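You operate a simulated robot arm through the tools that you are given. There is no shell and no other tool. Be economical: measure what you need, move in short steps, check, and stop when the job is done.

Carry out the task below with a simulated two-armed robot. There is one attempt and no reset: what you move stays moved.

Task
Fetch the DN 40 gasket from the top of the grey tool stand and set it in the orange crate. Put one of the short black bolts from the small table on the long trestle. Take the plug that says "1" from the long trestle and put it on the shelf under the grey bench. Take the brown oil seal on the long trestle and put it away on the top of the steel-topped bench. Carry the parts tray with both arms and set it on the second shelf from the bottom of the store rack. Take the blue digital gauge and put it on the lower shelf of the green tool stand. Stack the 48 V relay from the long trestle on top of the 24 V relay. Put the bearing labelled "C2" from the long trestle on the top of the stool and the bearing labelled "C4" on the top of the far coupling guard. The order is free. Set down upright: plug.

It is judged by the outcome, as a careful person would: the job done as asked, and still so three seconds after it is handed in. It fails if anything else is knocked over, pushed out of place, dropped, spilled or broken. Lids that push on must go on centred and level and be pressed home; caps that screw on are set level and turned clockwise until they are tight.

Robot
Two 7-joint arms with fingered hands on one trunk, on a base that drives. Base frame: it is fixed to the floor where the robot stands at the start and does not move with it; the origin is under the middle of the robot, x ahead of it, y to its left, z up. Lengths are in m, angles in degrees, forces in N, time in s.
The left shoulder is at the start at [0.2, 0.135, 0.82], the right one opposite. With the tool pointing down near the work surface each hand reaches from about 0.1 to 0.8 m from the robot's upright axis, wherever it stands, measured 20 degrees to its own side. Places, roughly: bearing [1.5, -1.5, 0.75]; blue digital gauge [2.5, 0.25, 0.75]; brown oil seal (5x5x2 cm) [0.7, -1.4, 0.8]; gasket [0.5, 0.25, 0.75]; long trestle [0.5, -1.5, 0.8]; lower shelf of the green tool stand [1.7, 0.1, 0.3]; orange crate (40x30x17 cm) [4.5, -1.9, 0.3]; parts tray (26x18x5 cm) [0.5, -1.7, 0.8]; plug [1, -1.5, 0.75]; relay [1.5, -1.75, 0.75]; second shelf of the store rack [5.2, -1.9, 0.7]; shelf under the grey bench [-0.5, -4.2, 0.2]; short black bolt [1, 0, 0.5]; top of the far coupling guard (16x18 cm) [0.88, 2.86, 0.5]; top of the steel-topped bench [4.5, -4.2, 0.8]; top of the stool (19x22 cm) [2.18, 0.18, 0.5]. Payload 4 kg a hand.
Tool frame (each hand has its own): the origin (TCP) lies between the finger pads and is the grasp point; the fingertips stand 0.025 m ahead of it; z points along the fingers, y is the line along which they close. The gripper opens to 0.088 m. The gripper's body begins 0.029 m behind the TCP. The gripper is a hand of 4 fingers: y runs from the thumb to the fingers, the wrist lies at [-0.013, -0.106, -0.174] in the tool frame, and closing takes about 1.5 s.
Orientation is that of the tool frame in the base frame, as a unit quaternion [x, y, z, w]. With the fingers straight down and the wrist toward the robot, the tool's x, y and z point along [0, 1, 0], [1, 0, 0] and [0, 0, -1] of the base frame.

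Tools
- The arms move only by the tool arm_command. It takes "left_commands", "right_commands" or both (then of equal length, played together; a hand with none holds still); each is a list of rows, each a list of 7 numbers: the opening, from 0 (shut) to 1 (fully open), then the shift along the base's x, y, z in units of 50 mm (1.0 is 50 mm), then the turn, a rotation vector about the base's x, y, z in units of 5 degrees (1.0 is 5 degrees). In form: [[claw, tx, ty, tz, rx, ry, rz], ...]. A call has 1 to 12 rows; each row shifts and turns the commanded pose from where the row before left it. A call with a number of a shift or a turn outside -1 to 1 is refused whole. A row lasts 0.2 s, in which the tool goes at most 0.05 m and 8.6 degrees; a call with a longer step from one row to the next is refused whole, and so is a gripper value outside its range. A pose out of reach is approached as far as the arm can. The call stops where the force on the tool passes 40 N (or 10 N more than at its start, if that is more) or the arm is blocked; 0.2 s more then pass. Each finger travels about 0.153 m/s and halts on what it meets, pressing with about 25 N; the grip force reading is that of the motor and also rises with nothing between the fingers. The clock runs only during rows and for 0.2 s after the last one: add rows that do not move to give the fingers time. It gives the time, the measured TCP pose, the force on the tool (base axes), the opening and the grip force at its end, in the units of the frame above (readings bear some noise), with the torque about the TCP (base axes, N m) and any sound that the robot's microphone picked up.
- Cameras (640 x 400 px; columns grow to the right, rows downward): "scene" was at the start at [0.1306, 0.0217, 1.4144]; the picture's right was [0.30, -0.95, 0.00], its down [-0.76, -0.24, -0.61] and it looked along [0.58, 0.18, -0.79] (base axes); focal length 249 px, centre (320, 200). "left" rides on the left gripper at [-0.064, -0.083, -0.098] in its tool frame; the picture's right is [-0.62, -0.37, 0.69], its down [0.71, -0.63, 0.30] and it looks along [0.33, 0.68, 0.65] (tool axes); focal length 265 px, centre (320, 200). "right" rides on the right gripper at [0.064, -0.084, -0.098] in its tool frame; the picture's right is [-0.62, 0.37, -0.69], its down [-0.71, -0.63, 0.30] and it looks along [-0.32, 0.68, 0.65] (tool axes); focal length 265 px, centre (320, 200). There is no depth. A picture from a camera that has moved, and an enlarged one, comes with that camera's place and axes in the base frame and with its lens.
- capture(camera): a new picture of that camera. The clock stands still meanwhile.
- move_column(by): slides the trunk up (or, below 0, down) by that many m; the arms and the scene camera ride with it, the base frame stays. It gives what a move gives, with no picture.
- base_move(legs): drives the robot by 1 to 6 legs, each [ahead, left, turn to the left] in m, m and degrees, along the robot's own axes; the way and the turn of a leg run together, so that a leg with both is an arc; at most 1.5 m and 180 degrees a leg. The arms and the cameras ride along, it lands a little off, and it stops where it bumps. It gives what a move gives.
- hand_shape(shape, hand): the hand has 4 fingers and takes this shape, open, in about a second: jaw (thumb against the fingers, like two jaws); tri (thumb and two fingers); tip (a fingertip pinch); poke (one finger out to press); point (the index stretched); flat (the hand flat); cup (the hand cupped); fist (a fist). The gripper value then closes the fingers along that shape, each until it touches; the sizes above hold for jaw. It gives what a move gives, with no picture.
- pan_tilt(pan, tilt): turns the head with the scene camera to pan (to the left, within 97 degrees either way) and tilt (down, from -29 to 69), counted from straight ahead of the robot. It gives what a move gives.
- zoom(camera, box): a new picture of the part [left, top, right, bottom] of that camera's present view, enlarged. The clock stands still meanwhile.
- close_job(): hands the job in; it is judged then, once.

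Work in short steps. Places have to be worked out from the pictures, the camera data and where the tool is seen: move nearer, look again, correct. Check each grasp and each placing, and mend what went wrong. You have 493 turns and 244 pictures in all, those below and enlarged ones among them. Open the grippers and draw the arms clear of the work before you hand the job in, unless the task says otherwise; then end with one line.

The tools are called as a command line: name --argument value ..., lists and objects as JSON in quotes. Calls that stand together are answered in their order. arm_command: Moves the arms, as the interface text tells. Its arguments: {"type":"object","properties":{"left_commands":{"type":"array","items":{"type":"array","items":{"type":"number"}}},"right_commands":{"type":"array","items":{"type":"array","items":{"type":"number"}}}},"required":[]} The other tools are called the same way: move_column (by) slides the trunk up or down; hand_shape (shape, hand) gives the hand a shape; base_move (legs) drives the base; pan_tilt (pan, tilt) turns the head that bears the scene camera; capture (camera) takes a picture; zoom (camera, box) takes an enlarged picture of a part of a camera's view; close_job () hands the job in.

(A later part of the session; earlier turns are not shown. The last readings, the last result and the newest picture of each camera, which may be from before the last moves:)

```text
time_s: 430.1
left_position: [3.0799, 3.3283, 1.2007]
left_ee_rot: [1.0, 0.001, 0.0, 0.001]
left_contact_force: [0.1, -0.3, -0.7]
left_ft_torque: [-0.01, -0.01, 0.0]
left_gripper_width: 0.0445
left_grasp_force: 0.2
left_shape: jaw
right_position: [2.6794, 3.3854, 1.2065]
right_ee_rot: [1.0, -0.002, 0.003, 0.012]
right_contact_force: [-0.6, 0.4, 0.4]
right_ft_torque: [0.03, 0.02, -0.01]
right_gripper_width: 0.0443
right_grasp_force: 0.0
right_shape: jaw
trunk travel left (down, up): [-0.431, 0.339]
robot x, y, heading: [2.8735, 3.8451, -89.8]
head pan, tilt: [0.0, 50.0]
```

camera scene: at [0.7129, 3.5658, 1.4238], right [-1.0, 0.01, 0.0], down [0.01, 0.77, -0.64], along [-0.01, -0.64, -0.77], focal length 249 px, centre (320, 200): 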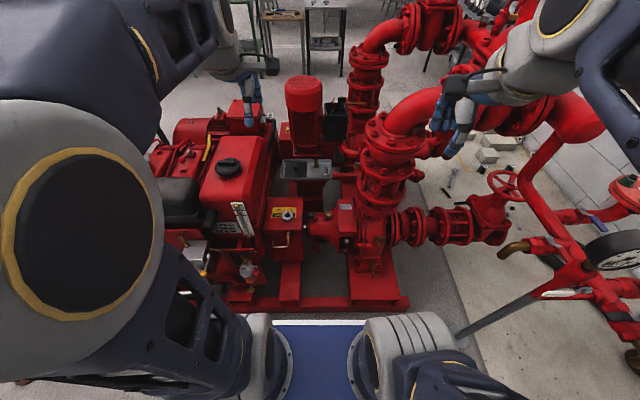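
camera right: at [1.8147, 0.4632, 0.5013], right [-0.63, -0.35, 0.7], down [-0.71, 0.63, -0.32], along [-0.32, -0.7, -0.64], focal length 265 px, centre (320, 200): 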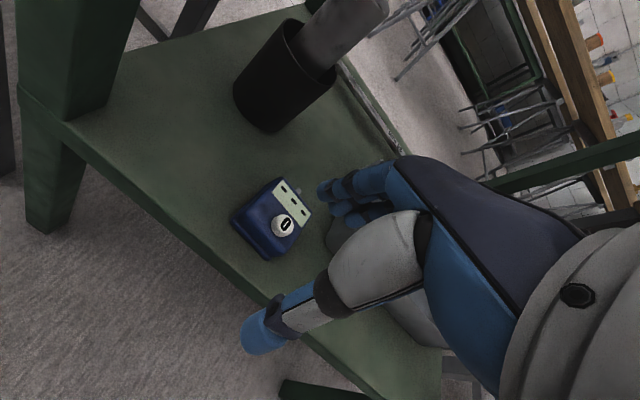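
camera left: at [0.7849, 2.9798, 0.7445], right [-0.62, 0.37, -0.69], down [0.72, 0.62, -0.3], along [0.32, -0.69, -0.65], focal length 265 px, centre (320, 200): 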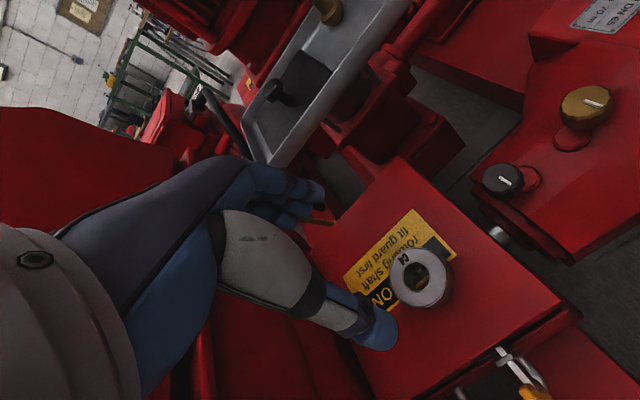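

Out. I check that the discs and hammer are undisturbed.

pan_tilt --pan -45 --tilt 40

capture --camera "scene"

```text
time_s: 431.2
left_position: [3.0805, 3.3276, 1.2012]
left_ee_rot: [1.0, 0.001, 0.002, 0.001]
left_contact_force: [-0.6, -0.4, -0.6]
left_ft_torque: [-0.01, 0.0, -0.01]
left_gripper_width: 0.0442
left_grasp_force: 0.0
left_shape: jaw
right_position: [2.6778, 3.3873, 1.2068]
right_ee_rot: [1.0, -0.003, 0.004, 0.011]
right_contact_force: [-0.4, 0.3, -0.8]
right_ft_torque: [0.02, 0.01, 0.01]
right_gripper_width: 0.0442
right_grasp_force: 0.0
right_shape: jaw
trunk travel left (down, up): [-0.431, 0.339]
robot x, y, heading: [2.8729, 3.8442, -90.0]
head pan, tilt: [-45.0, 40.0]
```

```text
93 pictures are left
camera scene: at [2.8107, 3.7247, 1.4379], right [-0.71, 0.71, 0.0], down [0.45, 0.46, -0.77], along [-0.54, -0.54, -0.64], focal length 249 px, centre (320, 200)
```

scene: 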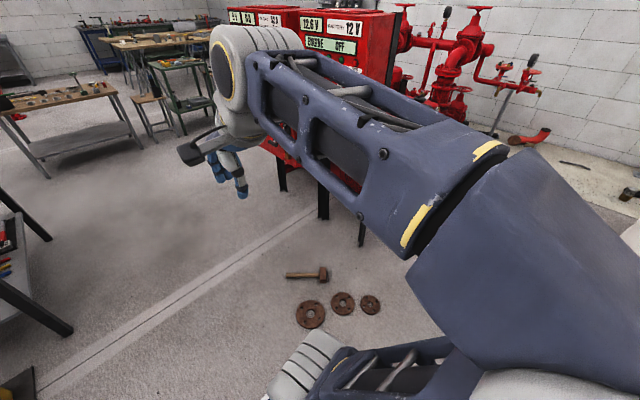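

All undisturbed. Now I drive to the trestle by the west side of the stands.

base_move --legs '[[1.4, 0, 0], [1.35, 0, 0]]'

base_move --legs '[[0, -1.3, 0], [0, -1.3, 0]]'

pan_tilt --pan -10 --tilt 45

capture --camera "scene"

```text
time_s: 444.7
left_position: [3.0691, 0.5446, 1.2002]
left_ee_rot: [1.0, -0.001, 0.0, 0.001]
left_contact_force: [-0.3, 0.5, -0.2]
left_ft_torque: [-0.03, 0.01, 0.04]
left_gripper_width: 0.0441
left_grasp_force: 0.0
left_shape: jaw
right_position: [2.6694, 0.6019, 1.2056]
right_ee_rot: [1.0, -0.005, 0.003, 0.011]
right_contact_force: [-0.2, 0.1, -0.5]
right_ft_torque: [-0.02, 0.01, 0.0]
right_gripper_width: 0.0443
right_grasp_force: 0.1
right_shape: jaw
trunk travel left (down, up): [-0.431, 0.339]
robot x, y, heading: [2.869, 1.0636, -90.1]
head pan, tilt: [-45.0, 40.0]
```

```text
time_s: 457.3
left_position: [0.512, 0.511, 1.2007]
left_ee_rot: [1.0, 0.014, 0.001, 0.002]
left_contact_force: [-0.3, -0.8, -0.2]
left_ft_torque: [-0.02, 0.04, -0.02]
left_gripper_width: 0.0444
left_grasp_force: 0.0
left_shape: jaw
right_position: [0.1089, 0.5579, 1.2069]
right_ee_rot: [1.0, 0.01, 0.004, 0.011]
right_contact_force: [0.0, -1.4, -0.2]
right_ft_torque: [-0.03, 0.0, 0.03]
right_gripper_width: 0.0446
right_grasp_force: 0.1
right_shape: jaw
trunk travel left (down, up): [-0.431, 0.339]
robot x, y, heading: [0.2923, 1.0221, -88.5]
head pan, tilt: [-45.0, 40.0]
```

```text
time_s: 458.3
left_position: [0.5114, 0.5106, 1.2005]
left_ee_rot: [1.0, 0.014, 0.0, 0.0]
left_contact_force: [-0.4, 0.0, 1.0]
left_ft_torque: [-0.02, 0.01, 0.0]
left_gripper_width: 0.0441
left_grasp_force: 0.0
left_shape: jaw
right_position: [0.1112, 0.5581, 1.2067]
right_ee_rot: [1.0, 0.01, 0.003, 0.011]
right_contact_force: [0.4, -0.6, -0.7]
right_ft_torque: [0.01, 0.02, 0.01]
right_gripper_width: 0.0441
right_grasp_force: 0.0
right_shape: jaw
trunk travel left (down, up): [-0.431, 0.339]
robot x, y, heading: [0.2886, 1.0191, -88.2]
head pan, tilt: [-10.0, 45.0]
```

```text
92 pictures are left
camera scene: at [0.2785, 0.8815, 1.4307], right [-0.99, 0.15, 0.0], down [0.1, 0.7, -0.71], along [-0.1, -0.7, -0.71], focal length 249 px, centre (320, 200)
```

scene: 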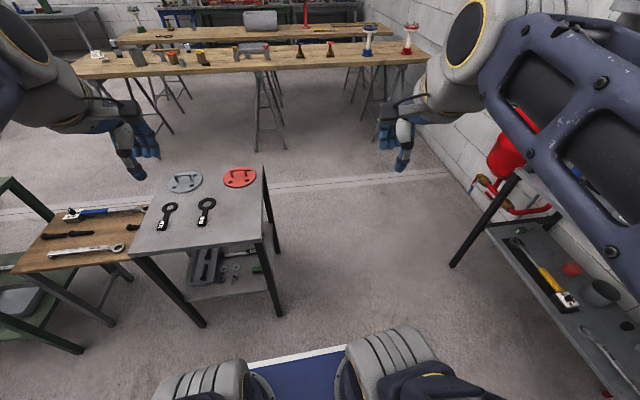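

base_move --legs '[[0, 0, -1.8], [0, -0.24, 0], [1.0, 0, 0], [0.65, 0, 0]]'

base_move --legs '[[0, 0.85, 0]]'

pan_tilt --pan 0 --tilt 45

capture --camera "scene"

```text
time_s: 468.4
left_position: [0.2629, -1.1308, 1.2022]
left_ee_rot: [1.0, 0.003, 0.0, 0.002]
left_contact_force: [-0.4, -0.8, -1.1]
left_ft_torque: [-0.02, 0.01, -0.02]
left_gripper_width: 0.0442
left_grasp_force: 0.1
left_shape: jaw
right_position: [-0.1382, -1.0772, 1.206]
right_ee_rot: [1.0, 0.001, 0.004, 0.012]
right_contact_force: [0.0, 0.0, -0.3]
right_ft_torque: [0.03, -0.03, 0.0]
right_gripper_width: 0.0441
right_grasp_force: 0.1
right_shape: jaw
trunk travel left (down, up): [-0.431, 0.339]
robot x, y, heading: [0.0496, -0.6166, -89.7]
head pan, tilt: [-10.0, 45.0]
```

```text
time_s: 472.8
left_position: [1.1008, -1.1317, 1.1999]
left_ee_rot: [1.0, -0.001, 0.0, 0.001]
left_contact_force: [0.7, 0.7, 0.3]
left_ft_torque: [0.01, 0.01, -0.02]
left_gripper_width: 0.0443
left_grasp_force: 0.2
left_shape: jaw
right_position: [0.7003, -1.0727, 1.2073]
right_ee_rot: [1.0, -0.004, 0.003, 0.012]
right_contact_force: [1.1, 0.6, 0.3]
right_ft_torque: [0.02, 0.01, 0.0]
right_gripper_width: 0.0444
right_grasp_force: 0.0
right_shape: jaw
trunk travel left (down, up): [-0.431, 0.339]
robot x, y, heading: [0.8947, -0.6111, -90.3]
head pan, tilt: [-10.0, 45.0]
```

```text
time_s: 473.6
left_position: [1.1013, -1.1322, 1.2008]
left_ee_rot: [1.0, -0.002, 0.001, 0.001]
left_contact_force: [0.2, -0.3, -0.2]
left_ft_torque: [-0.01, 0.0, -0.01]
left_gripper_width: 0.0442
left_grasp_force: 0.1
left_shape: jaw
right_position: [0.6994, -1.0731, 1.2064]
right_ee_rot: [1.0, -0.004, 0.003, 0.011]
right_contact_force: [0.0, 0.6, -0.6]
right_ft_torque: [0.03, 0.0, 0.0]
right_gripper_width: 0.0444
right_grasp_force: 0.1
right_shape: jaw
trunk travel left (down, up): [-0.431, 0.339]
robot x, y, heading: [0.8952, -0.6153, -90.1]
head pan, tilt: [0.0, 45.0]
```

```text
91 pictures are left
camera scene: at [0.8932, -0.7558, 1.4307], right [-1.0, 0.0, 0.0], down [0.0, 0.71, -0.71], along [0.0, -0.71, -0.71], focal length 249 px, centre (320, 200)
```

scene: 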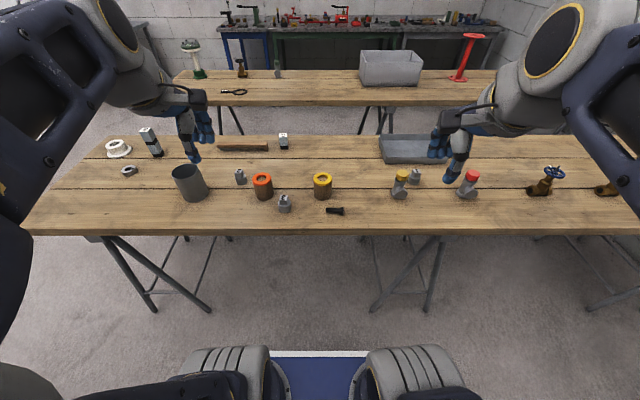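

zoom --camera "scene" --box '[370, 120, 500, 215]'

zoom --camera "scene" --box '[220, 120, 360, 220]'

```text
4.21 times, centred on (435, 168) of scene
camera zoom: at [0.8932, -0.7558, 1.4307], right [-1.0, 0.0, 0.0], down [0.0, 0.71, -0.71], along [0.0, -0.71, -0.71], focal length 1050 px, centre (-164, 337)
```

zoom: 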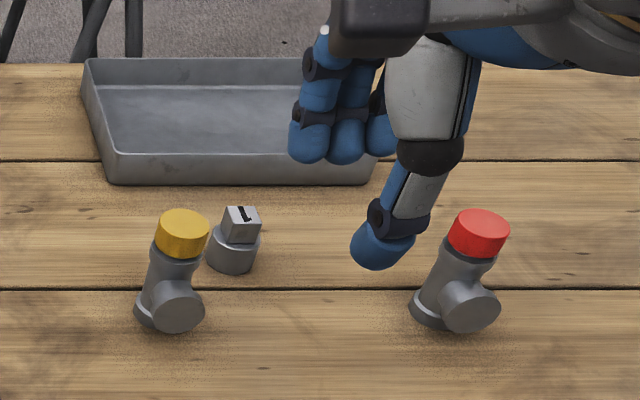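

```text
4.00 times, centred on (290, 170) of scene
camera zoom: at [0.8932, -0.7558, 1.4307], right [-1.0, 0.0, 0.0], down [0.0, 0.71, -0.71], along [0.0, -0.71, -0.71], focal length 997 px, centre (440, 320)
```

zoom: 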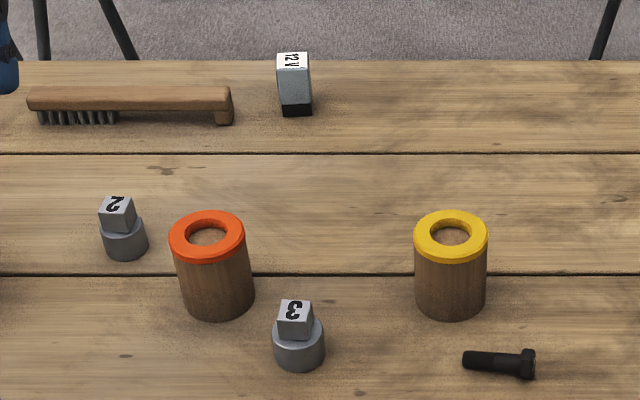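

Plug "1" stands at about (0.535, −1.49) beside the yellow-capped fitting. I shift right and bring the right hand over it.

base_move --legs '[[0.05, -0.2, 0]]'

arm_command --right_commands '[[1, 0, -0.8, -0.4, 0, 0, 1], [1, 0, -0.8, -0.4, 0, 0, 1], [1, 0, -0.8, -0.4, 0, 0, 1], [1, 0, -0.8, -0.4, 0, 0, 1], [1, 0, -0.8, -0.4, 0, 0, 1], [1, 0, -0.8, -0.4, 0, 0, 1], [1, 0, -0.8, -0.4, 0, 0, 0], [1, 0, -0.8, -0.4, 0, 0, 0]]'

capture --camera "right"

```text
time_s: 475.2
left_position: [0.9025, -1.1812, 1.202]
left_ee_rot: [1.0, -0.001, 0.001, 0.001]
left_contact_force: [-0.8, -0.4, -0.5]
left_ft_torque: [0.05, -0.02, 0.05]
left_gripper_width: 0.0446
left_grasp_force: 0.0
left_shape: jaw
right_position: [0.5016, -1.1217, 1.2063]
right_ee_rot: [1.0, -0.005, 0.003, 0.011]
right_contact_force: [0.0, 0.2, 0.0]
right_ft_torque: [0.0, -0.02, -0.01]
right_gripper_width: 0.0443
right_grasp_force: 0.1
right_shape: jaw
trunk travel left (down, up): [-0.431, 0.339]
robot x, y, heading: [0.6986, -0.6639, -90.2]
head pan, tilt: [0.0, 45.0]
```

```text
time_s: 477.0
left_position: [0.9032, -1.1814, 1.2008]
left_ee_rot: [1.0, -0.001, 0.0, 0.0]
left_contact_force: [-0.1, -0.4, 0.2]
left_ft_torque: [0.02, 0.02, -0.03]
left_gripper_width: 0.0441
left_grasp_force: 0.1
left_shape: jaw
right_position: [0.5036, -1.4424, 1.0469]
right_ee_rot: [0.967, 0.253, 0.006, 0.011]
right_contact_force: [0.2, 0.5, -0.4]
right_ft_torque: [0.04, 0.04, -0.04]
right_gripper_width: 0.0878
right_grasp_force: 0.0
right_shape: jaw
trunk travel left (down, up): [-0.431, 0.339]
robot x, y, heading: [0.6984, -0.6615, -90.2]
head pan, tilt: [0.0, 45.0]
```

```text
88 pictures are left
camera right: at [0.5166, -1.3363, 1.1431], right [-0.37, -0.61, 0.7], down [-0.93, 0.19, -0.32], along [0.06, -0.77, -0.64], focal length 265 px, centre (320, 200)
```

right: 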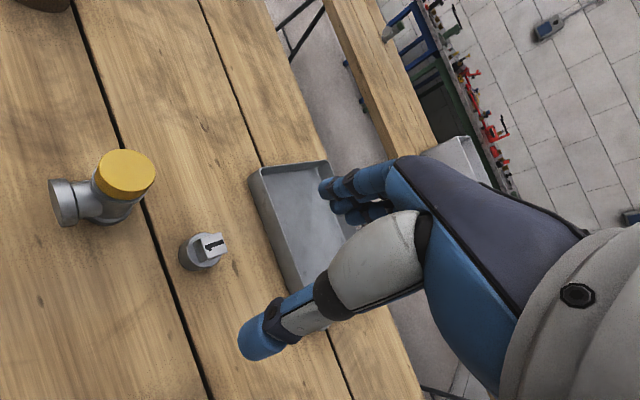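

arm_command --right_commands '[[1, 0.55, -0.84, 0, 0.2, 0.1, 0], [1, 0, 0, -0.9, 0, 0, 0], [1, 0, 0, -0.9, 0, 0, 0], [1, 0, 0, -0.6, 0, 0, 0]]'

capture --camera "right"

```text
refused: row 1 steps farther than a row can; nothing moved
```

```text
87 pictures are left
camera right: at [0.5166, -1.3363, 1.1431], right [-0.37, -0.61, 0.7], down [-0.93, 0.19, -0.32], along [0.06, -0.77, -0.64], focal length 265 px, centre (320, 200)
```

right: 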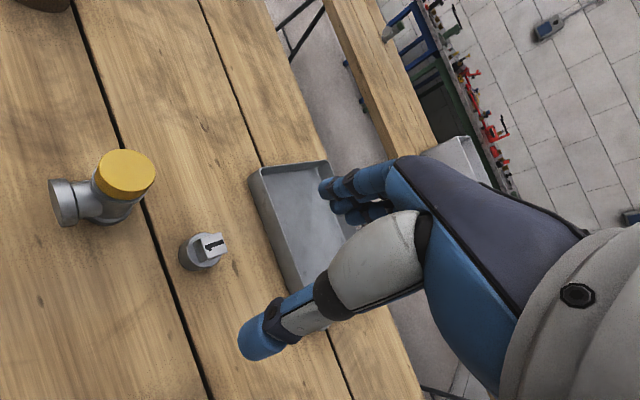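

arm_command --right_commands '[[1, 0.27, -0.42, 0, 0.2, 0.1, 0], [1, 0.28, -0.42, 0, 0, 0, 0], [1, 0, 0, -0.9, 0, 0, 0], [1, 0, 0, -0.9, 0, 0, 0], [1, 0, 0, -0.6, 0, 0, 0]]'

capture --camera "right"

```text
time_s: 478.2
left_position: [0.9021, -1.1809, 1.2003]
left_ee_rot: [1.0, -0.001, 0.0, 0.001]
left_contact_force: [1.0, 0.1, -0.2]
left_ft_torque: [-0.02, -0.02, -0.03]
left_gripper_width: 0.0445
left_grasp_force: 0.1
left_shape: jaw
right_position: [0.53, -1.4831, 0.9254]
right_ee_rot: [0.967, 0.254, 0.004, 0.003]
right_contact_force: [-0.7, 0.7, 0.1]
right_ft_torque: [-0.02, -0.02, -0.01]
right_gripper_width: 0.0879
right_grasp_force: 0.1
right_shape: jaw
trunk travel left (down, up): [-0.431, 0.339]
robot x, y, heading: [0.6942, -0.6649, -89.9]
head pan, tilt: [0.0, 45.0]
```

```text
86 pictures are left
camera right: at [0.5455, -1.3798, 1.0237], right [-0.37, -0.62, 0.69], down [-0.93, 0.2, -0.31], along [0.06, -0.76, -0.65], focal length 265 px, centre (320, 200)
```

right: 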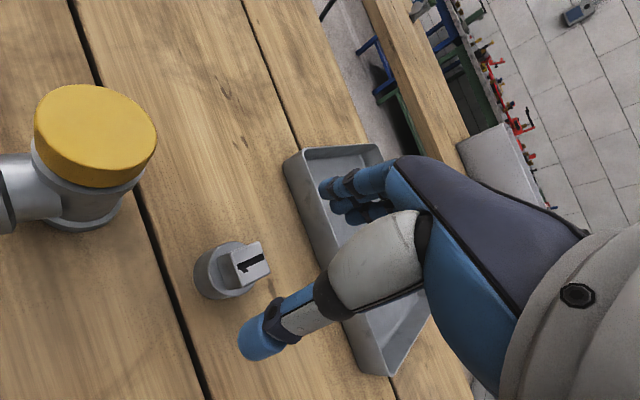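

arm_command --right_commands '[[1, 0.04, -0.05, -0.8, 0, 0, 0], [1, 0, 0, -0.8, 0, 0, 0], [1, 0, 0, -0.3, 0, 0, 0], [0.4, 0, 0, 0, 0, 0, 0], [0, 0, 0, 0, 0, 0, 0], [0, 0, 0, 0, 0, 0, 0], [0, 0, 0, 0, 0, 0, 0], [0, 0, 0, 0, 0, 0, 0], [0, 0, 0, 0, 0, 0, 0]]'

capture --camera "right"

```text
time_s: 480.2
left_position: [0.9024, -1.1822, 1.2013]
left_ee_rot: [1.0, -0.002, 0.002, 0.001]
left_contact_force: [0.0, 0.1, -0.5]
left_ft_torque: [0.01, 0.01, 0.02]
left_gripper_width: 0.0441
left_grasp_force: 0.0
left_shape: jaw
right_position: [0.5319, -1.4852, 0.8322]
right_ee_rot: [0.967, 0.254, 0.004, 0.001]
right_contact_force: [-0.3, -0.2, -0.5]
right_ft_torque: [0.0, 0.0, 0.0]
right_gripper_width: 0.0349
right_grasp_force: 24.8
right_shape: jaw
trunk travel left (down, up): [-0.431, 0.339]
robot x, y, heading: [0.6995, -0.6629, -90.5]
head pan, tilt: [0.0, 45.0]
```

```text
85 pictures are left
camera right: at [0.5469, -1.3815, 0.9298], right [-0.36, -0.63, 0.69], down [-0.93, 0.2, -0.31], along [0.06, -0.75, -0.65], focal length 265 px, centre (320, 200)
```

right: 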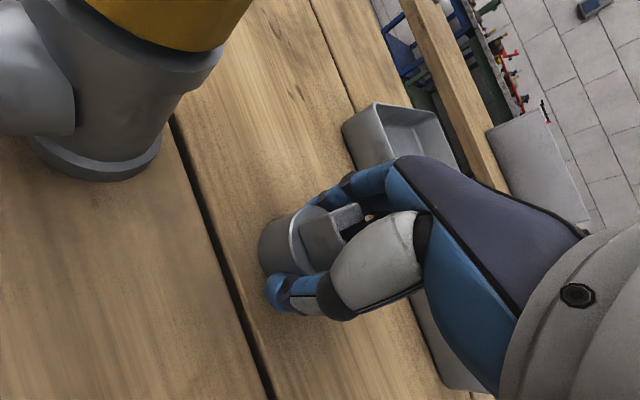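

Plug gripped. I lift it and retract, then drive around the trestles' east end to the wall-side aisle.

arm_command --right_commands '[[0, 0, 0, 0.6, 0, 0, 0], [0, 0, 0, 0.9, 0, 0, 0], [0, 0, 0, 0.9, 0, 0, 0], [0, 0, 0, 0.9, 0, 0, 0], [0, 0, 0, 0.9, 0, 0, 0], [0, 0, 0, 0.9, 0, 0, 0], [0, 0, 0.9, 0.4, 0, 0, 0], [0, 0, 0.9, 0.4, 0, 0, 0], [0, 0, 0.9, 0.4, 0, 0, 0], [0, 0, 0.9, 0.4, 0, 0, 0], [0, 0, 0.9, 0.2, 0, 0, 0], [0, 0, 0.9, 0.2, 0, 0, 0]]'

base_move --legs '[[0, 0.9, 0.3], [0, 0.85, 0], [1.4, 0, 0]]'

pan_tilt --pan -40 --tilt 30

capture --camera "scene"

```text
time_s: 482.8
left_position: [0.9027, -1.1823, 1.2008]
left_ee_rot: [1.0, -0.002, 0.001, 0.0]
left_contact_force: [0.6, -1.2, -0.7]
left_ft_torque: [0.02, -0.04, -0.01]
left_gripper_width: 0.0441
left_grasp_force: 0.1
left_shape: jaw
right_position: [0.5338, -1.2153, 1.187]
right_ee_rot: [0.967, 0.254, 0.005, 0.0]
right_contact_force: [0.2, -0.5, -3.8]
right_ft_torque: [-0.01, -0.04, -0.04]
right_gripper_width: 0.0345
right_grasp_force: 24.1
right_shape: jaw
trunk travel left (down, up): [-0.431, 0.339]
robot x, y, heading: [0.696, -0.6665, -90.2]
head pan, tilt: [0.0, 45.0]
```

```text
time_s: 498.2
left_position: [2.6788, -2.586, 1.2009]
left_ee_rot: [1.0, 0.005, 0.001, 0.001]
left_contact_force: [-0.4, 1.0, -0.8]
left_ft_torque: [0.01, -0.01, -0.01]
left_gripper_width: 0.0444
left_grasp_force: 0.1
left_shape: jaw
right_position: [2.3085, -2.6267, 1.1871]
right_ee_rot: [0.965, 0.261, 0.004, 0.001]
right_contact_force: [-0.6, 0.2, -3.1]
right_ft_torque: [0.03, -0.03, -0.01]
right_gripper_width: 0.0344
right_grasp_force: 25.2
right_shape: jaw
trunk travel left (down, up): [-0.431, 0.339]
robot x, y, heading: [2.4632, -2.0672, -89.5]
head pan, tilt: [0.0, 45.0]
```

```text
time_s: 499.3
left_position: [2.6783, -2.5861, 1.2003]
left_ee_rot: [1.0, 0.005, 0.001, 0.0]
left_contact_force: [-0.3, 0.0, -0.9]
left_ft_torque: [-0.02, -0.01, -0.02]
left_gripper_width: 0.0441
left_grasp_force: 0.0
left_shape: jaw
right_position: [2.3084, -2.6256, 1.1871]
right_ee_rot: [0.965, 0.262, 0.003, 0.0]
right_contact_force: [-1.1, 0.1, -4.4]
right_ft_torque: [-0.02, 0.01, -0.03]
right_gripper_width: 0.0345
right_grasp_force: 25.0
right_shape: jaw
trunk travel left (down, up): [-0.431, 0.339]
robot x, y, heading: [2.4625, -2.0709, -89.2]
head pan, tilt: [-40.0, 30.0]
```

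```text
84 pictures are left
camera scene: at [2.407, -2.2012, 1.4532], right [-0.77, 0.63, 0.0], down [0.32, 0.39, -0.87], along [-0.55, -0.67, -0.5], focal length 249 px, centre (320, 200)
```

scene: 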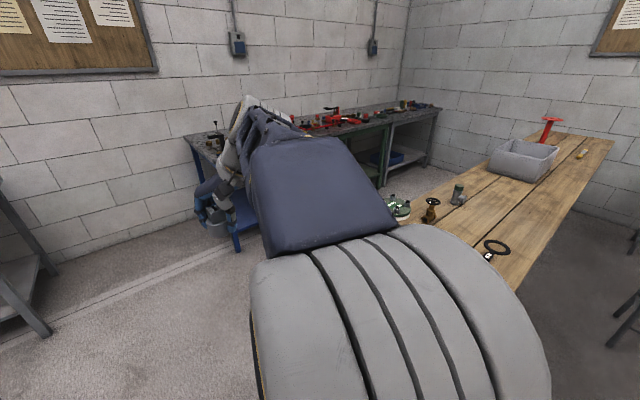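

base_move --legs '[[1.3, 0, -0.6], [0, -1.2, 0]]'

pan_tilt --pan -50 --tilt 40

capture --camera "scene"

```text
time_s: 511.5
left_position: [1.4814, -3.8849, 1.2027]
left_ee_rot: [1.0, -0.006, 0.0, 0.001]
left_contact_force: [-0.2, -0.1, 0.0]
left_ft_torque: [-0.02, 0.02, 0.02]
left_gripper_width: 0.0442
left_grasp_force: 0.0
left_shape: jaw
right_position: [1.1112, -3.9168, 1.1864]
right_ee_rot: [0.968, 0.25, 0.005, 0.001]
right_contact_force: [0.6, -0.3, -3.6]
right_ft_torque: [0.03, 0.02, 0.01]
right_gripper_width: 0.0346
right_grasp_force: 24.7
right_shape: jaw
trunk travel left (down, up): [-0.431, 0.339]
robot x, y, heading: [1.2827, -3.3627, -90.7]
head pan, tilt: [-40.0, 30.0]
```

```text
time_s: 512.2
left_position: [1.4801, -3.8862, 1.2]
left_ee_rot: [1.0, -0.006, 0.0, 0.0]
left_contact_force: [0.1, -0.1, 0.0]
left_ft_torque: [0.0, 0.0, 0.0]
left_gripper_width: 0.0444
left_grasp_force: 0.0
left_shape: jaw
right_position: [1.1098, -3.9154, 1.1869]
right_ee_rot: [0.968, 0.251, 0.003, 0.001]
right_contact_force: [-0.1, 0.2, -3.6]
right_ft_torque: [-0.01, -0.04, -0.01]
right_gripper_width: 0.0343
right_grasp_force: 25.3
right_shape: jaw
trunk travel left (down, up): [-0.431, 0.339]
robot x, y, heading: [1.2769, -3.3665, -90.6]
head pan, tilt: [-50.0, 40.0]
```

```text
83 pictures are left
camera scene: at [1.2121, -3.4794, 1.438], right [-0.63, 0.77, 0.0], down [0.5, 0.41, -0.77], along [-0.59, -0.49, -0.64], focal length 249 px, centre (320, 200)
```

scene: 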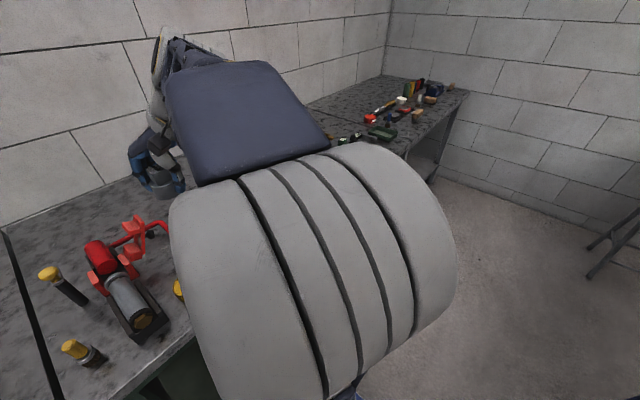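

base_move --legs '[[0, -1.2, 0.6]]'

pan_tilt --pan 0 --tilt 50

capture --camera "scene"

```text
time_s: 518.3
left_position: [0.2816, -3.876, 1.2022]
left_ee_rot: [1.0, 0.003, 0.001, 0.001]
left_contact_force: [0.0, 0.3, 0.6]
left_ft_torque: [0.01, 0.01, 0.0]
left_gripper_width: 0.0445
left_grasp_force: 0.1
left_shape: jaw
right_position: [-0.0881, -3.9155, 1.1866]
right_ee_rot: [0.966, 0.258, 0.004, 0.001]
right_contact_force: [-0.5, -0.7, -3.0]
right_ft_torque: [-0.01, 0.01, 0.04]
right_gripper_width: 0.0346
right_grasp_force: 24.7
right_shape: jaw
trunk travel left (down, up): [-0.431, 0.339]
robot x, y, heading: [0.0699, -3.3605, -89.6]
head pan, tilt: [-50.0, 40.0]
```

```text
time_s: 519.5
left_position: [0.2811, -3.877, 1.2015]
left_ee_rot: [1.0, 0.002, 0.001, 0.0]
left_contact_force: [0.3, 0.2, 0.3]
left_ft_torque: [0.01, -0.03, 0.01]
left_gripper_width: 0.0442
left_grasp_force: 0.1
left_shape: jaw
right_position: [-0.0887, -3.9145, 1.1891]
right_ee_rot: [0.966, 0.258, 0.003, 0.0]
right_contact_force: [0.1, 0.7, -4.1]
right_ft_torque: [0.03, -0.01, 0.0]
right_gripper_width: 0.0345
right_grasp_force: 25.1
right_shape: jaw
trunk travel left (down, up): [-0.431, 0.339]
robot x, y, heading: [0.0708, -3.36, -89.8]
head pan, tilt: [0.0, 50.0]
```

```text
82 pictures are left
camera scene: at [0.071, -3.4981, 1.4238], right [-1.0, 0.0, 0.0], down [0.0, 0.77, -0.64], along [0.0, -0.64, -0.77], focal length 249 px, centre (320, 200)
```

scene: 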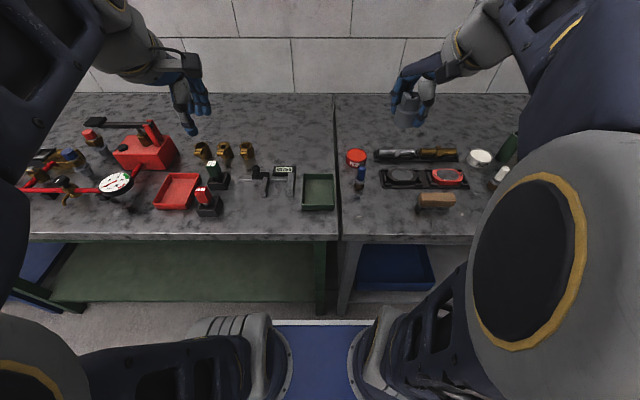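

The grey bench spans from x≈0 westward. I shift right, back up near the trestle, and lower the trunk to see its under-shelf.

base_move --legs '[[0, -0.4, 0], [-0.13, 0, 0]]'

move_column --by -0.35

pan_tilt --pan 0 --tilt 45

capture --camera "scene"

```text
time_s: 522.9
left_position: [-0.1228, -3.7479, 1.2012]
left_ee_rot: [1.0, 0.0, 0.001, 0.001]
left_contact_force: [0.1, -0.3, 0.8]
left_ft_torque: [0.0, -0.01, -0.02]
left_gripper_width: 0.044
left_grasp_force: 0.1
left_shape: jaw
right_position: [-0.493, -3.7856, 1.187]
right_ee_rot: [0.967, 0.256, 0.004, 0.001]
right_contact_force: [0.2, 0.5, -3.6]
right_ft_torque: [0.01, -0.01, 0.04]
right_gripper_width: 0.0346
right_grasp_force: 25.0
right_shape: jaw
trunk travel left (down, up): [-0.431, 0.339]
robot x, y, heading: [-0.3302, -3.2299, -89.9]
head pan, tilt: [0.0, 50.0]
```

```text
time_s: 526.3
left_position: [-0.1232, -3.7479, 0.8501]
left_ee_rot: [1.0, 0.0, 0.001, 0.001]
left_contact_force: [0.0, -0.2, -1.0]
left_ft_torque: [0.03, 0.0, 0.0]
left_gripper_width: 0.0445
left_grasp_force: 0.0
left_shape: jaw
right_position: [-0.493, -3.7849, 0.8364]
right_ee_rot: [0.967, 0.255, 0.004, 0.001]
right_contact_force: [-0.3, -0.5, -3.5]
right_ft_torque: [0.02, 0.01, -0.01]
right_gripper_width: 0.0344
right_grasp_force: 25.0
right_shape: jaw
trunk travel left (down, up): [-0.081, 0.689]
robot x, y, heading: [-0.3299, -3.232, -90.0]
head pan, tilt: [0.0, 50.0]
```

```text
time_s: 527.0
left_position: [-0.123, -3.7475, 0.8505]
left_ee_rot: [1.0, 0.0, 0.001, 0.0]
left_contact_force: [0.3, -0.4, 0.5]
left_ft_torque: [0.03, 0.04, 0.03]
left_gripper_width: 0.0443
left_grasp_force: 0.1
left_shape: jaw
right_position: [-0.4938, -3.7855, 0.8367]
right_ee_rot: [0.967, 0.255, 0.003, 0.001]
right_contact_force: [0.5, 0.1, -4.3]
right_ft_torque: [-0.04, 0.01, -0.01]
right_gripper_width: 0.0345
right_grasp_force: 25.4
right_shape: jaw
trunk travel left (down, up): [-0.081, 0.689]
robot x, y, heading: [-0.3278, -3.2307, -89.9]
head pan, tilt: [0.0, 45.0]
```

```text
81 pictures are left
camera scene: at [-0.3325, -3.3729, 1.0806], right [-1.0, 0.0, 0.0], down [0.0, 0.71, -0.71], along [0.0, -0.71, -0.71], focal length 249 px, centre (320, 200)
```

scene: 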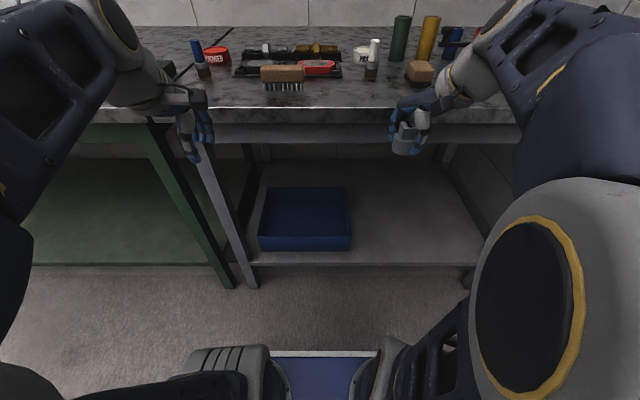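

The shelf (z≈0.22, front y≈−3.89) has free space right of the blue tray; target about (−0.57, −3.99). I lower the trunk fully and bring the right hand down in front of the bench.

move_column --by -0.075

arm_command --right_commands '[[0, -0.2, 0.1, -0.8, 0, 0, 0], [0, -0.2, 0.1, -0.8, 0, 0, 0], [0, -0.2, 0.1, -0.8, 0, 0, 0], [0, -0.2, 0, -0.8, 0, 0, 0], [0, -0.2, 0, -0.8, 0, 0, 0]]'

capture --camera "scene"

```text
time_s: 528.1
left_position: [-0.1239, -3.7484, 0.7751]
left_ee_rot: [1.0, -0.001, 0.001, 0.001]
left_contact_force: [-0.6, 0.0, 0.1]
left_ft_torque: [-0.01, -0.01, 0.02]
left_gripper_width: 0.0443
left_grasp_force: 0.0
left_shape: jaw
right_position: [-0.4936, -3.7843, 0.763]
right_ee_rot: [0.967, 0.256, 0.003, 0.001]
right_contact_force: [-0.6, 0.2, -2.5]
right_ft_torque: [-0.05, -0.01, -0.01]
right_gripper_width: 0.0346
right_grasp_force: 24.9
right_shape: jaw
trunk travel left (down, up): [-0.006, 0.764]
robot x, y, heading: [-0.3273, -3.2291, -90.1]
head pan, tilt: [0.0, 45.0]
```

```text
time_s: 529.3
left_position: [-0.1241, -3.7482, 0.7755]
left_ee_rot: [1.0, 0.0, 0.001, -0.001]
left_contact_force: [-0.4, 0.3, 0.6]
left_ft_torque: [0.02, 0.01, 0.01]
left_gripper_width: 0.0444
left_grasp_force: 0.1
left_shape: jaw
right_position: [-0.5453, -3.7682, 0.5628]
right_ee_rot: [0.967, 0.256, 0.004, 0.001]
right_contact_force: [0.5, -0.1, -2.5]
right_ft_torque: [0.0, 0.01, -0.03]
right_gripper_width: 0.0345
right_grasp_force: 24.9
right_shape: jaw
trunk travel left (down, up): [-0.006, 0.764]
robot x, y, heading: [-0.3322, -3.2278, -90.0]
head pan, tilt: [0.0, 45.0]
```

```text
80 pictures are left
camera scene: at [-0.3325, -3.3729, 1.0057], right [-1.0, 0.0, 0.0], down [0.0, 0.71, -0.71], along [0.0, -0.71, -0.71], focal length 249 px, centre (320, 200)
```

scene: 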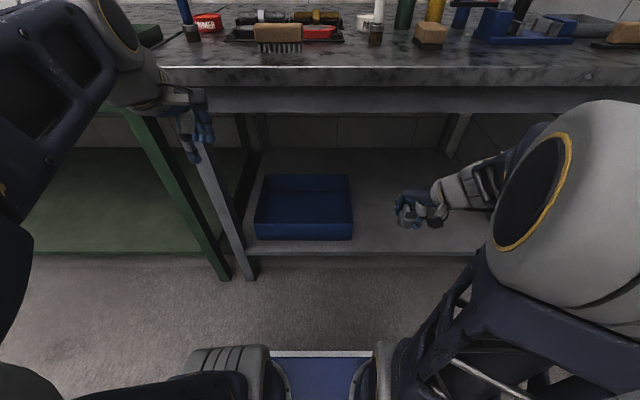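

arm_command --right_commands '[[0, 0, -0.4, -0.7, 0, 0, 0], [0, 0, -0.4, -0.7, 0, 0, 0], [0, 0, -0.4, -0.7, 0, 0, 0], [0, 0, -0.4, -0.7, 0, 0, 0], [0, 0, -0.4, -0.7, 0, 0, 0]]'

capture --camera "scene"

capture --camera "right"

```text
time_s: 530.5
left_position: [-0.1246, -3.7491, 0.7761]
left_ee_rot: [1.0, 0.0, 0.001, 0.0]
left_contact_force: [0.8, 0.2, -0.1]
left_ft_torque: [-0.01, 0.0, 0.03]
left_gripper_width: 0.0443
left_grasp_force: 0.1
left_shape: jaw
right_position: [-0.5427, -3.8685, 0.3868]
right_ee_rot: [0.967, 0.256, 0.003, 0.001]
right_contact_force: [0.4, 1.1, -3.8]
right_ft_torque: [0.02, 0.03, 0.0]
right_gripper_width: 0.0345
right_grasp_force: 24.9
right_shape: jaw
trunk travel left (down, up): [-0.006, 0.764]
robot x, y, heading: [-0.3362, -3.2308, -90.1]
head pan, tilt: [0.0, 45.0]
```

```text
79 pictures are left
camera scene: at [-0.3325, -3.3729, 1.0057], right [-1.0, 0.0, 0.0], down [0.0, 0.71, -0.71], along [0.0, -0.71, -0.71], focal length 249 px, centre (320, 200)
```

scene: 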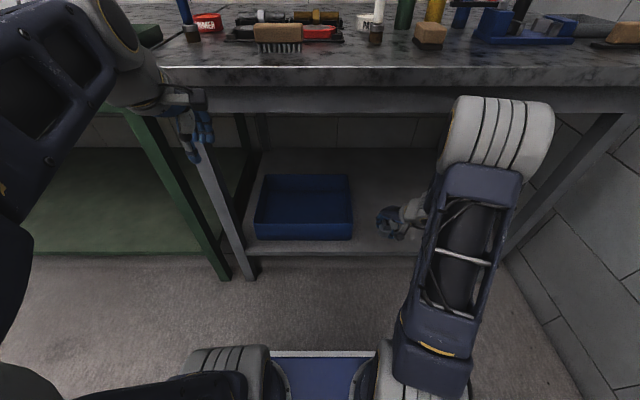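

```text
78 pictures are left
camera right: at [-0.5285, -3.7648, 0.4857], right [-0.36, -0.63, 0.69], down [-0.93, 0.2, -0.31], along [0.06, -0.75, -0.65], focal length 265 px, centre (320, 200)
```

right: 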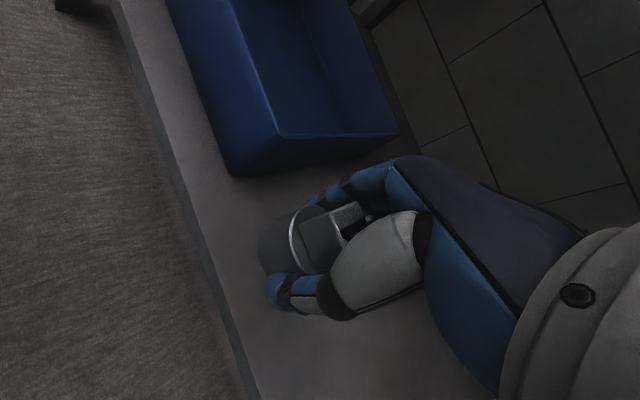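

arm_command --right_commands '[[0, -0.15, -0.45, -0.1, 0, 0, 0], [0, -0.15, -0.45, -0.1, 0, 0, 0], [0, -0.15, -0.45, -0.1, 0, 0, 0], [0, -0.15, -0.45, -0.1, 0, 0, 0], [0, 0, 0, -0.4, 0, 0, 0], [0, 0, 0, -0.4, 0, 0, 0]]'

capture --camera "scene"

capture --camera "right"

```text
time_s: 531.9
left_position: [-0.1233, -3.7481, 0.776]
left_ee_rot: [1.0, 0.0, 0.0, 0.0]
left_contact_force: [-0.7, 0.4, -0.2]
left_ft_torque: [0.01, 0.0, 0.0]
left_gripper_width: 0.0442
left_grasp_force: 0.0
left_shape: jaw
right_position: [-0.5737, -3.9597, 0.3274]
right_ee_rot: [0.967, 0.255, 0.004, 0.001]
right_contact_force: [0.5, 0.2, -3.7]
right_ft_torque: [0.04, -0.01, 0.01]
right_gripper_width: 0.0342
right_grasp_force: 25.0
right_shape: jaw
trunk travel left (down, up): [-0.006, 0.764]
robot x, y, heading: [-0.3315, -3.2303, -90.0]
head pan, tilt: [0.0, 45.0]
```

```text
77 pictures are left
camera scene: at [-0.3325, -3.373, 1.0057], right [-1.0, 0.0, 0.0], down [0.0, 0.71, -0.71], along [0.0, -0.71, -0.71], focal length 249 px, centre (320, 200)
```

scene: 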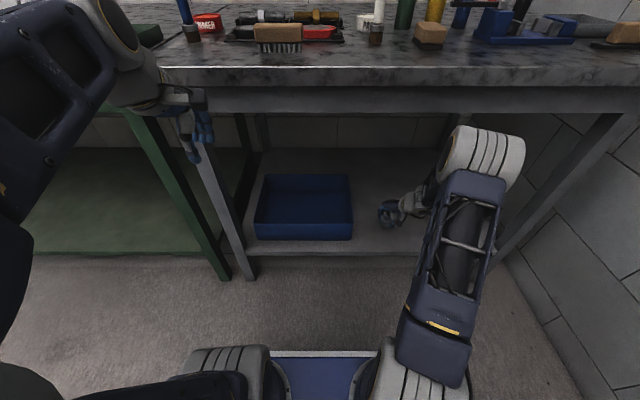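

```text
76 pictures are left
camera right: at [-0.5598, -3.8555, 0.4258], right [-0.36, -0.63, 0.69], down [-0.93, 0.19, -0.31], along [0.06, -0.75, -0.65], focal length 265 px, centre (320, 200)
```

right: 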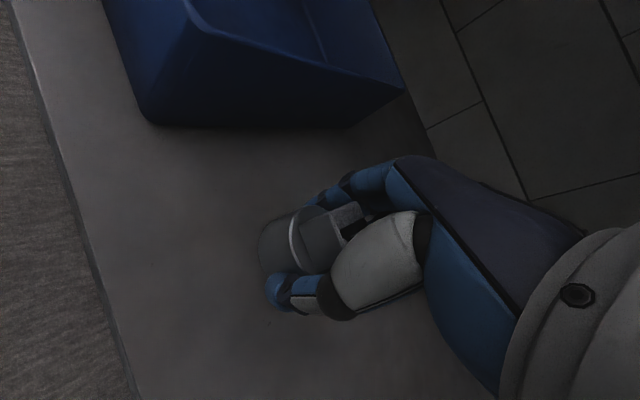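

Well inside the shelf. I lower until contact.

arm_command --right_commands '[[0, 0, 0, -0.4, 0, 0, 0], [0, 0, 0, -0.4, 0, 0, 0], [0, 0, 0, -0.15, 0, 0, 0], [0, 0, 0, -0.1, 0, 0, 0], [0, 0, 0, -0.1, 0, 0, 0], [0, 0, 0, -0.1, 0, 0, 0], [0, 0, 0, -0.1, 0, 0, 0], [0, 0, 0, -0.1, 0, 0, 0], [0, 0, 0, -0.1, 0, 0, 0], [0, 0, 0, -0.1, 0, 0, 0]]'

capture --camera "right"

```text
time_s: 534.1
left_position: [-0.1243, -3.7485, 0.7755]
left_ee_rot: [1.0, -0.001, 0.0, 0.001]
left_contact_force: [-1.1, -0.9, -0.1]
left_ft_torque: [0.0, -0.04, 0.02]
left_gripper_width: 0.0443
left_grasp_force: 0.1
left_shape: jaw
right_position: [-0.5742, -3.9631, 0.2531]
right_ee_rot: [0.967, 0.255, 0.004, 0.008]
right_contact_force: [-0.7, 6.2, 22.1]
right_ft_torque: [0.26, 0.02, -0.02]
right_gripper_width: 0.037
right_grasp_force: 25.0
right_shape: jaw
trunk travel left (down, up): [-0.006, 0.764]
robot x, y, heading: [-0.3293, -3.232, -90.0]
head pan, tilt: [0.0, 45.0]
stopped in row 10 (right hand): the force on the tool passed its limit at 46 N (the readings are from after the stop); the commanded pose is now the measured one
```

```text
75 pictures are left
camera right: at [-0.5598, -3.8583, 0.3485], right [-0.36, -0.62, 0.7], down [-0.93, 0.19, -0.32], along [0.06, -0.76, -0.64], focal length 265 px, centre (320, 200)
```

right: 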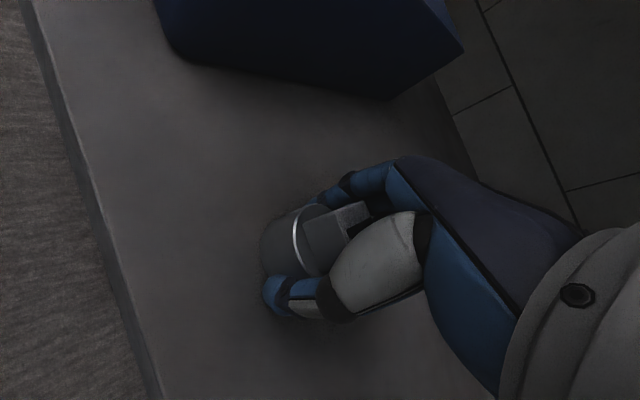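

arm_command --right_commands '[[0.5, 0, 0, 0.03, 0, 0, 0], [0.9, 0, 0, 0, 0, 0, 0], [1, 0, 0, 0, 0, 0, 0], [1, 0, 0, 0, 0, 0, 0], [1, 0, 0, 0.4, 0, 0, 0], [1, 0, 0, 0.6, 0, 0, 0], [1, 0, 0, 0.6, 0, 0, 0]]'

capture --camera "right"

```text
time_s: 535.7
left_position: [-0.124, -3.7475, 0.7762]
left_ee_rot: [1.0, 0.0, 0.001, 0.001]
left_contact_force: [0.5, 0.1, -0.5]
left_ft_torque: [0.0, -0.03, 0.01]
left_gripper_width: 0.0445
left_grasp_force: 0.1
left_shape: jaw
right_position: [-0.5746, -3.961, 0.3292]
right_ee_rot: [0.967, 0.255, 0.004, 0.005]
right_contact_force: [-0.3, -0.1, -0.5]
right_ft_torque: [0.0, -0.02, 0.01]
right_gripper_width: 0.0873
right_grasp_force: 0.0
right_shape: jaw
trunk travel left (down, up): [-0.006, 0.764]
robot x, y, heading: [-0.3304, -3.2341, -89.8]
head pan, tilt: [0.0, 45.0]
```

```text
74 pictures are left
camera right: at [-0.5607, -3.8565, 0.4267], right [-0.36, -0.62, 0.69], down [-0.93, 0.19, -0.31], along [0.06, -0.76, -0.65], focal length 265 px, centre (320, 200)
```

right: 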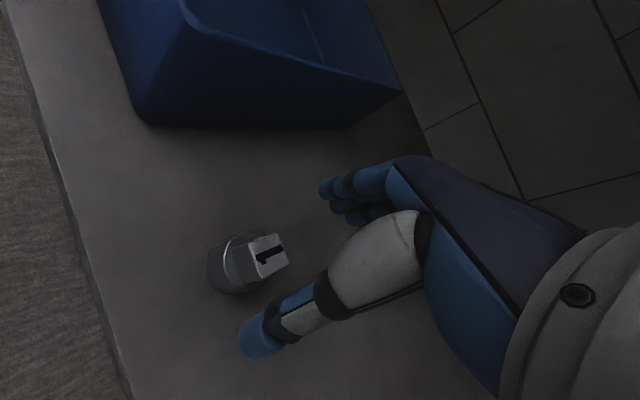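

Plug "1" stands upright on the shelf. I back the hand out the same way and raise up.

arm_command --right_commands '[[0.8, 0.1, 0, 0.6, 0, 0, 0], [0.8, 0.15, 0.45, 0.2, 0, 0, 0], [0.8, 0.15, 0.45, 0.2, 0, 0, 0], [0.8, 0.15, 0.45, 0.2, 0, 0, 0], [0.8, 0, 0.45, 0.2, 0, 0, 0], [0.8, 0, 0.5, 0.7, 0, 0, 0], [0.8, 0, 0.5, 0.7, 0, 0, 0], [0.8, 0, 0.5, 0.7, 0, 0, 0], [0.8, 0, 0.4, 0.8, 0, 0, 0], [0.8, 0, 0.2, 0.8, 0, 0, 0], [0.8, 0, 0, 0.9, 0, 0, 0], [0.8, 0, 0, 0.9, 0, 0, 0]]'

move_column --by 0.425

capture --camera "scene"

```text
time_s: 538.3
left_position: [-0.1233, -3.7487, 0.7763]
left_ee_rot: [1.0, 0.0, 0.0, 0.001]
left_contact_force: [-0.3, 0.4, 0.2]
left_ft_torque: [0.01, 0.0, 0.03]
left_gripper_width: 0.0444
left_grasp_force: 0.1
left_shape: jaw
right_position: [-0.547, -3.7681, 0.6759]
right_ee_rot: [0.967, 0.255, 0.004, 0.006]
right_contact_force: [0.2, 0.1, 0.6]
right_ft_torque: [0.0, 0.01, 0.0]
right_gripper_width: 0.0705
right_grasp_force: 0.1
right_shape: jaw
trunk travel left (down, up): [-0.006, 0.764]
robot x, y, heading: [-0.3336, -3.2329, -89.9]
head pan, tilt: [0.0, 45.0]
```

```text
refused: 0.425 is not a number from -0.4 to 0.4
```

```text
73 pictures are left
camera scene: at [-0.3325, -3.3728, 1.0056], right [-1.0, 0.0, 0.0], down [0.0, 0.71, -0.71], along [0.0, -0.71, -0.71], focal length 249 px, centre (320, 200)
```

scene: 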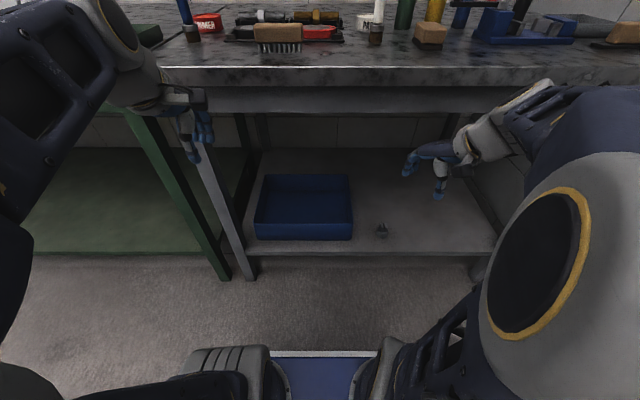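

move_column --by 0.4

arm_command --right_commands '[[0.8, 0, 0, 0.8, 0, 0, 0], [0.8, 0, 0, 0.8, 0, 0, -1], [0.8, 0, 0, 0.8, 0, 0, -1], [0.8, 0, 0, 0.4, 0, 0, -1], [0.8, 0, 0, 0, 0, 0, -1], [0.8, 0, 0, 0, 0, 0, -1], [0.8, 0, 0, 0, 0, 0, -1]]'

base_move --legs '[[-0.02, 0, 0], [-0.0, 1.4, 0], [0, 1.4, 0]]'

```text
time_s: 542.2
left_position: [-0.1244, -3.7478, 1.1772]
left_ee_rot: [1.0, 0.0, 0.001, 0.002]
left_contact_force: [-0.1, 0.2, -0.1]
left_ft_torque: [-0.01, 0.02, -0.04]
left_gripper_width: 0.0444
left_grasp_force: 0.1
left_shape: jaw
right_position: [-0.5471, -3.7689, 1.0747]
right_ee_rot: [0.967, 0.256, 0.004, 0.006]
right_contact_force: [-0.2, 0.4, 0.4]
right_ft_torque: [-0.02, 0.0, 0.01]
right_gripper_width: 0.0705
right_grasp_force: 0.0
right_shape: jaw
trunk travel left (down, up): [-0.406, 0.364]
robot x, y, heading: [-0.3334, -3.2301, -90.0]
head pan, tilt: [0.0, 45.0]
```

```text
time_s: 543.8
left_position: [-0.1241, -3.7474, 1.1758]
left_ee_rot: [1.0, -0.001, 0.001, 0.001]
left_contact_force: [-1.0, 0.0, -0.3]
left_ft_torque: [0.01, -0.01, -0.03]
left_gripper_width: 0.0443
left_grasp_force: 0.0
left_shape: jaw
right_position: [-0.5456, -3.768, 1.2145]
right_ee_rot: [1.0, -0.004, 0.002, 0.005]
right_contact_force: [0.0, 0.1, -0.6]
right_ft_torque: [0.02, 0.0, 0.0]
right_gripper_width: 0.0707
right_grasp_force: 0.0
right_shape: jaw
trunk travel left (down, up): [-0.406, 0.364]
robot x, y, heading: [-0.3343, -3.235, -90.3]
head pan, tilt: [0.0, 45.0]
```

```text
time_s: 557.8
left_position: [2.6874, -3.7522, 1.1754]
left_ee_rot: [1.0, 0.002, 0.0, 0.001]
left_contact_force: [0.5, 0.1, 0.1]
left_ft_torque: [0.04, -0.03, -0.02]
left_gripper_width: 0.0445
left_grasp_force: 0.0
left_shape: jaw
right_position: [2.2662, -3.776, 1.2146]
right_ee_rot: [1.0, 0.0, 0.002, 0.007]
right_contact_force: [0.2, -0.3, 0.4]
right_ft_torque: [0.0, -0.02, -0.03]
right_gripper_width: 0.0702
right_grasp_force: 0.0
right_shape: jaw
trunk travel left (down, up): [-0.406, 0.364]
robot x, y, heading: [2.4788, -3.232, -89.8]
head pan, tilt: [0.0, 45.0]
```

Now the parts tray. I drive back around to the trestle's front.

base_move --legs '[[-1.3, 0, 0], [-1.27, 0, -0.2]]'

base_move --legs '[[0, -1.0, 0], [0, -0.97, 0]]'

capture --camera "scene"

```text
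time_s: 570.2
left_position: [2.6844, -1.2114, 1.1767]
left_ee_rot: [1.0, -0.005, 0.0, 0.001]
left_contact_force: [0.1, -0.4, 1.1]
left_ft_torque: [-0.01, 0.0, 0.0]
left_gripper_width: 0.0445
left_grasp_force: 0.1
left_shape: jaw
right_position: [2.2627, -1.2287, 1.2151]
right_ee_rot: [1.0, -0.009, 0.002, 0.006]
right_contact_force: [-0.1, 0.4, 0.0]
right_ft_torque: [0.0, 0.03, 0.0]
right_gripper_width: 0.0706
right_grasp_force: 0.0
right_shape: jaw
trunk travel left (down, up): [-0.406, 0.364]
robot x, y, heading: [2.4839, -0.6963, -90.7]
head pan, tilt: [0.0, 45.0]
```

```text
time_s: 580.0
left_position: [0.7006, -1.1793, 1.1761]
left_ee_rot: [1.0, -0.02, 0.0, 0.001]
left_contact_force: [0.3, -0.9, -0.6]
left_ft_torque: [0.02, 0.0, -0.01]
left_gripper_width: 0.0443
left_grasp_force: 0.1
left_shape: jaw
right_position: [0.2784, -1.1848, 1.2156]
right_ee_rot: [1.0, -0.022, 0.002, 0.006]
right_contact_force: [-0.9, -0.4, 0.4]
right_ft_torque: [0.04, -0.01, -0.01]
right_gripper_width: 0.0702
right_grasp_force: 0.1
right_shape: jaw
trunk travel left (down, up): [-0.406, 0.364]
robot x, y, heading: [0.5142, -0.6529, -92.1]
head pan, tilt: [0.0, 45.0]
```

```text
72 pictures are left
camera scene: at [0.5058, -0.796, 1.4057], right [-1.0, 0.04, 0.0], down [0.03, 0.71, -0.71], along [-0.03, -0.71, -0.71], focal length 249 px, centre (320, 200)
```

scene: 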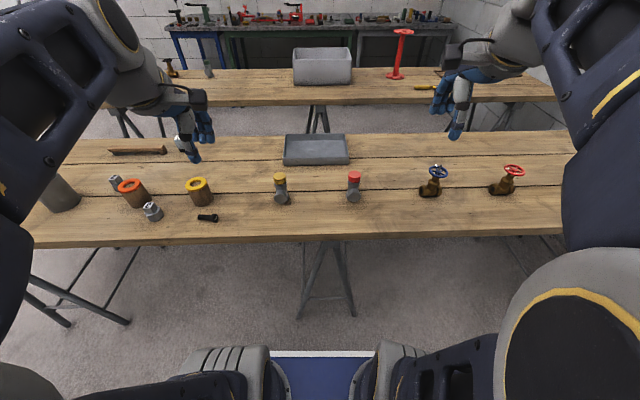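

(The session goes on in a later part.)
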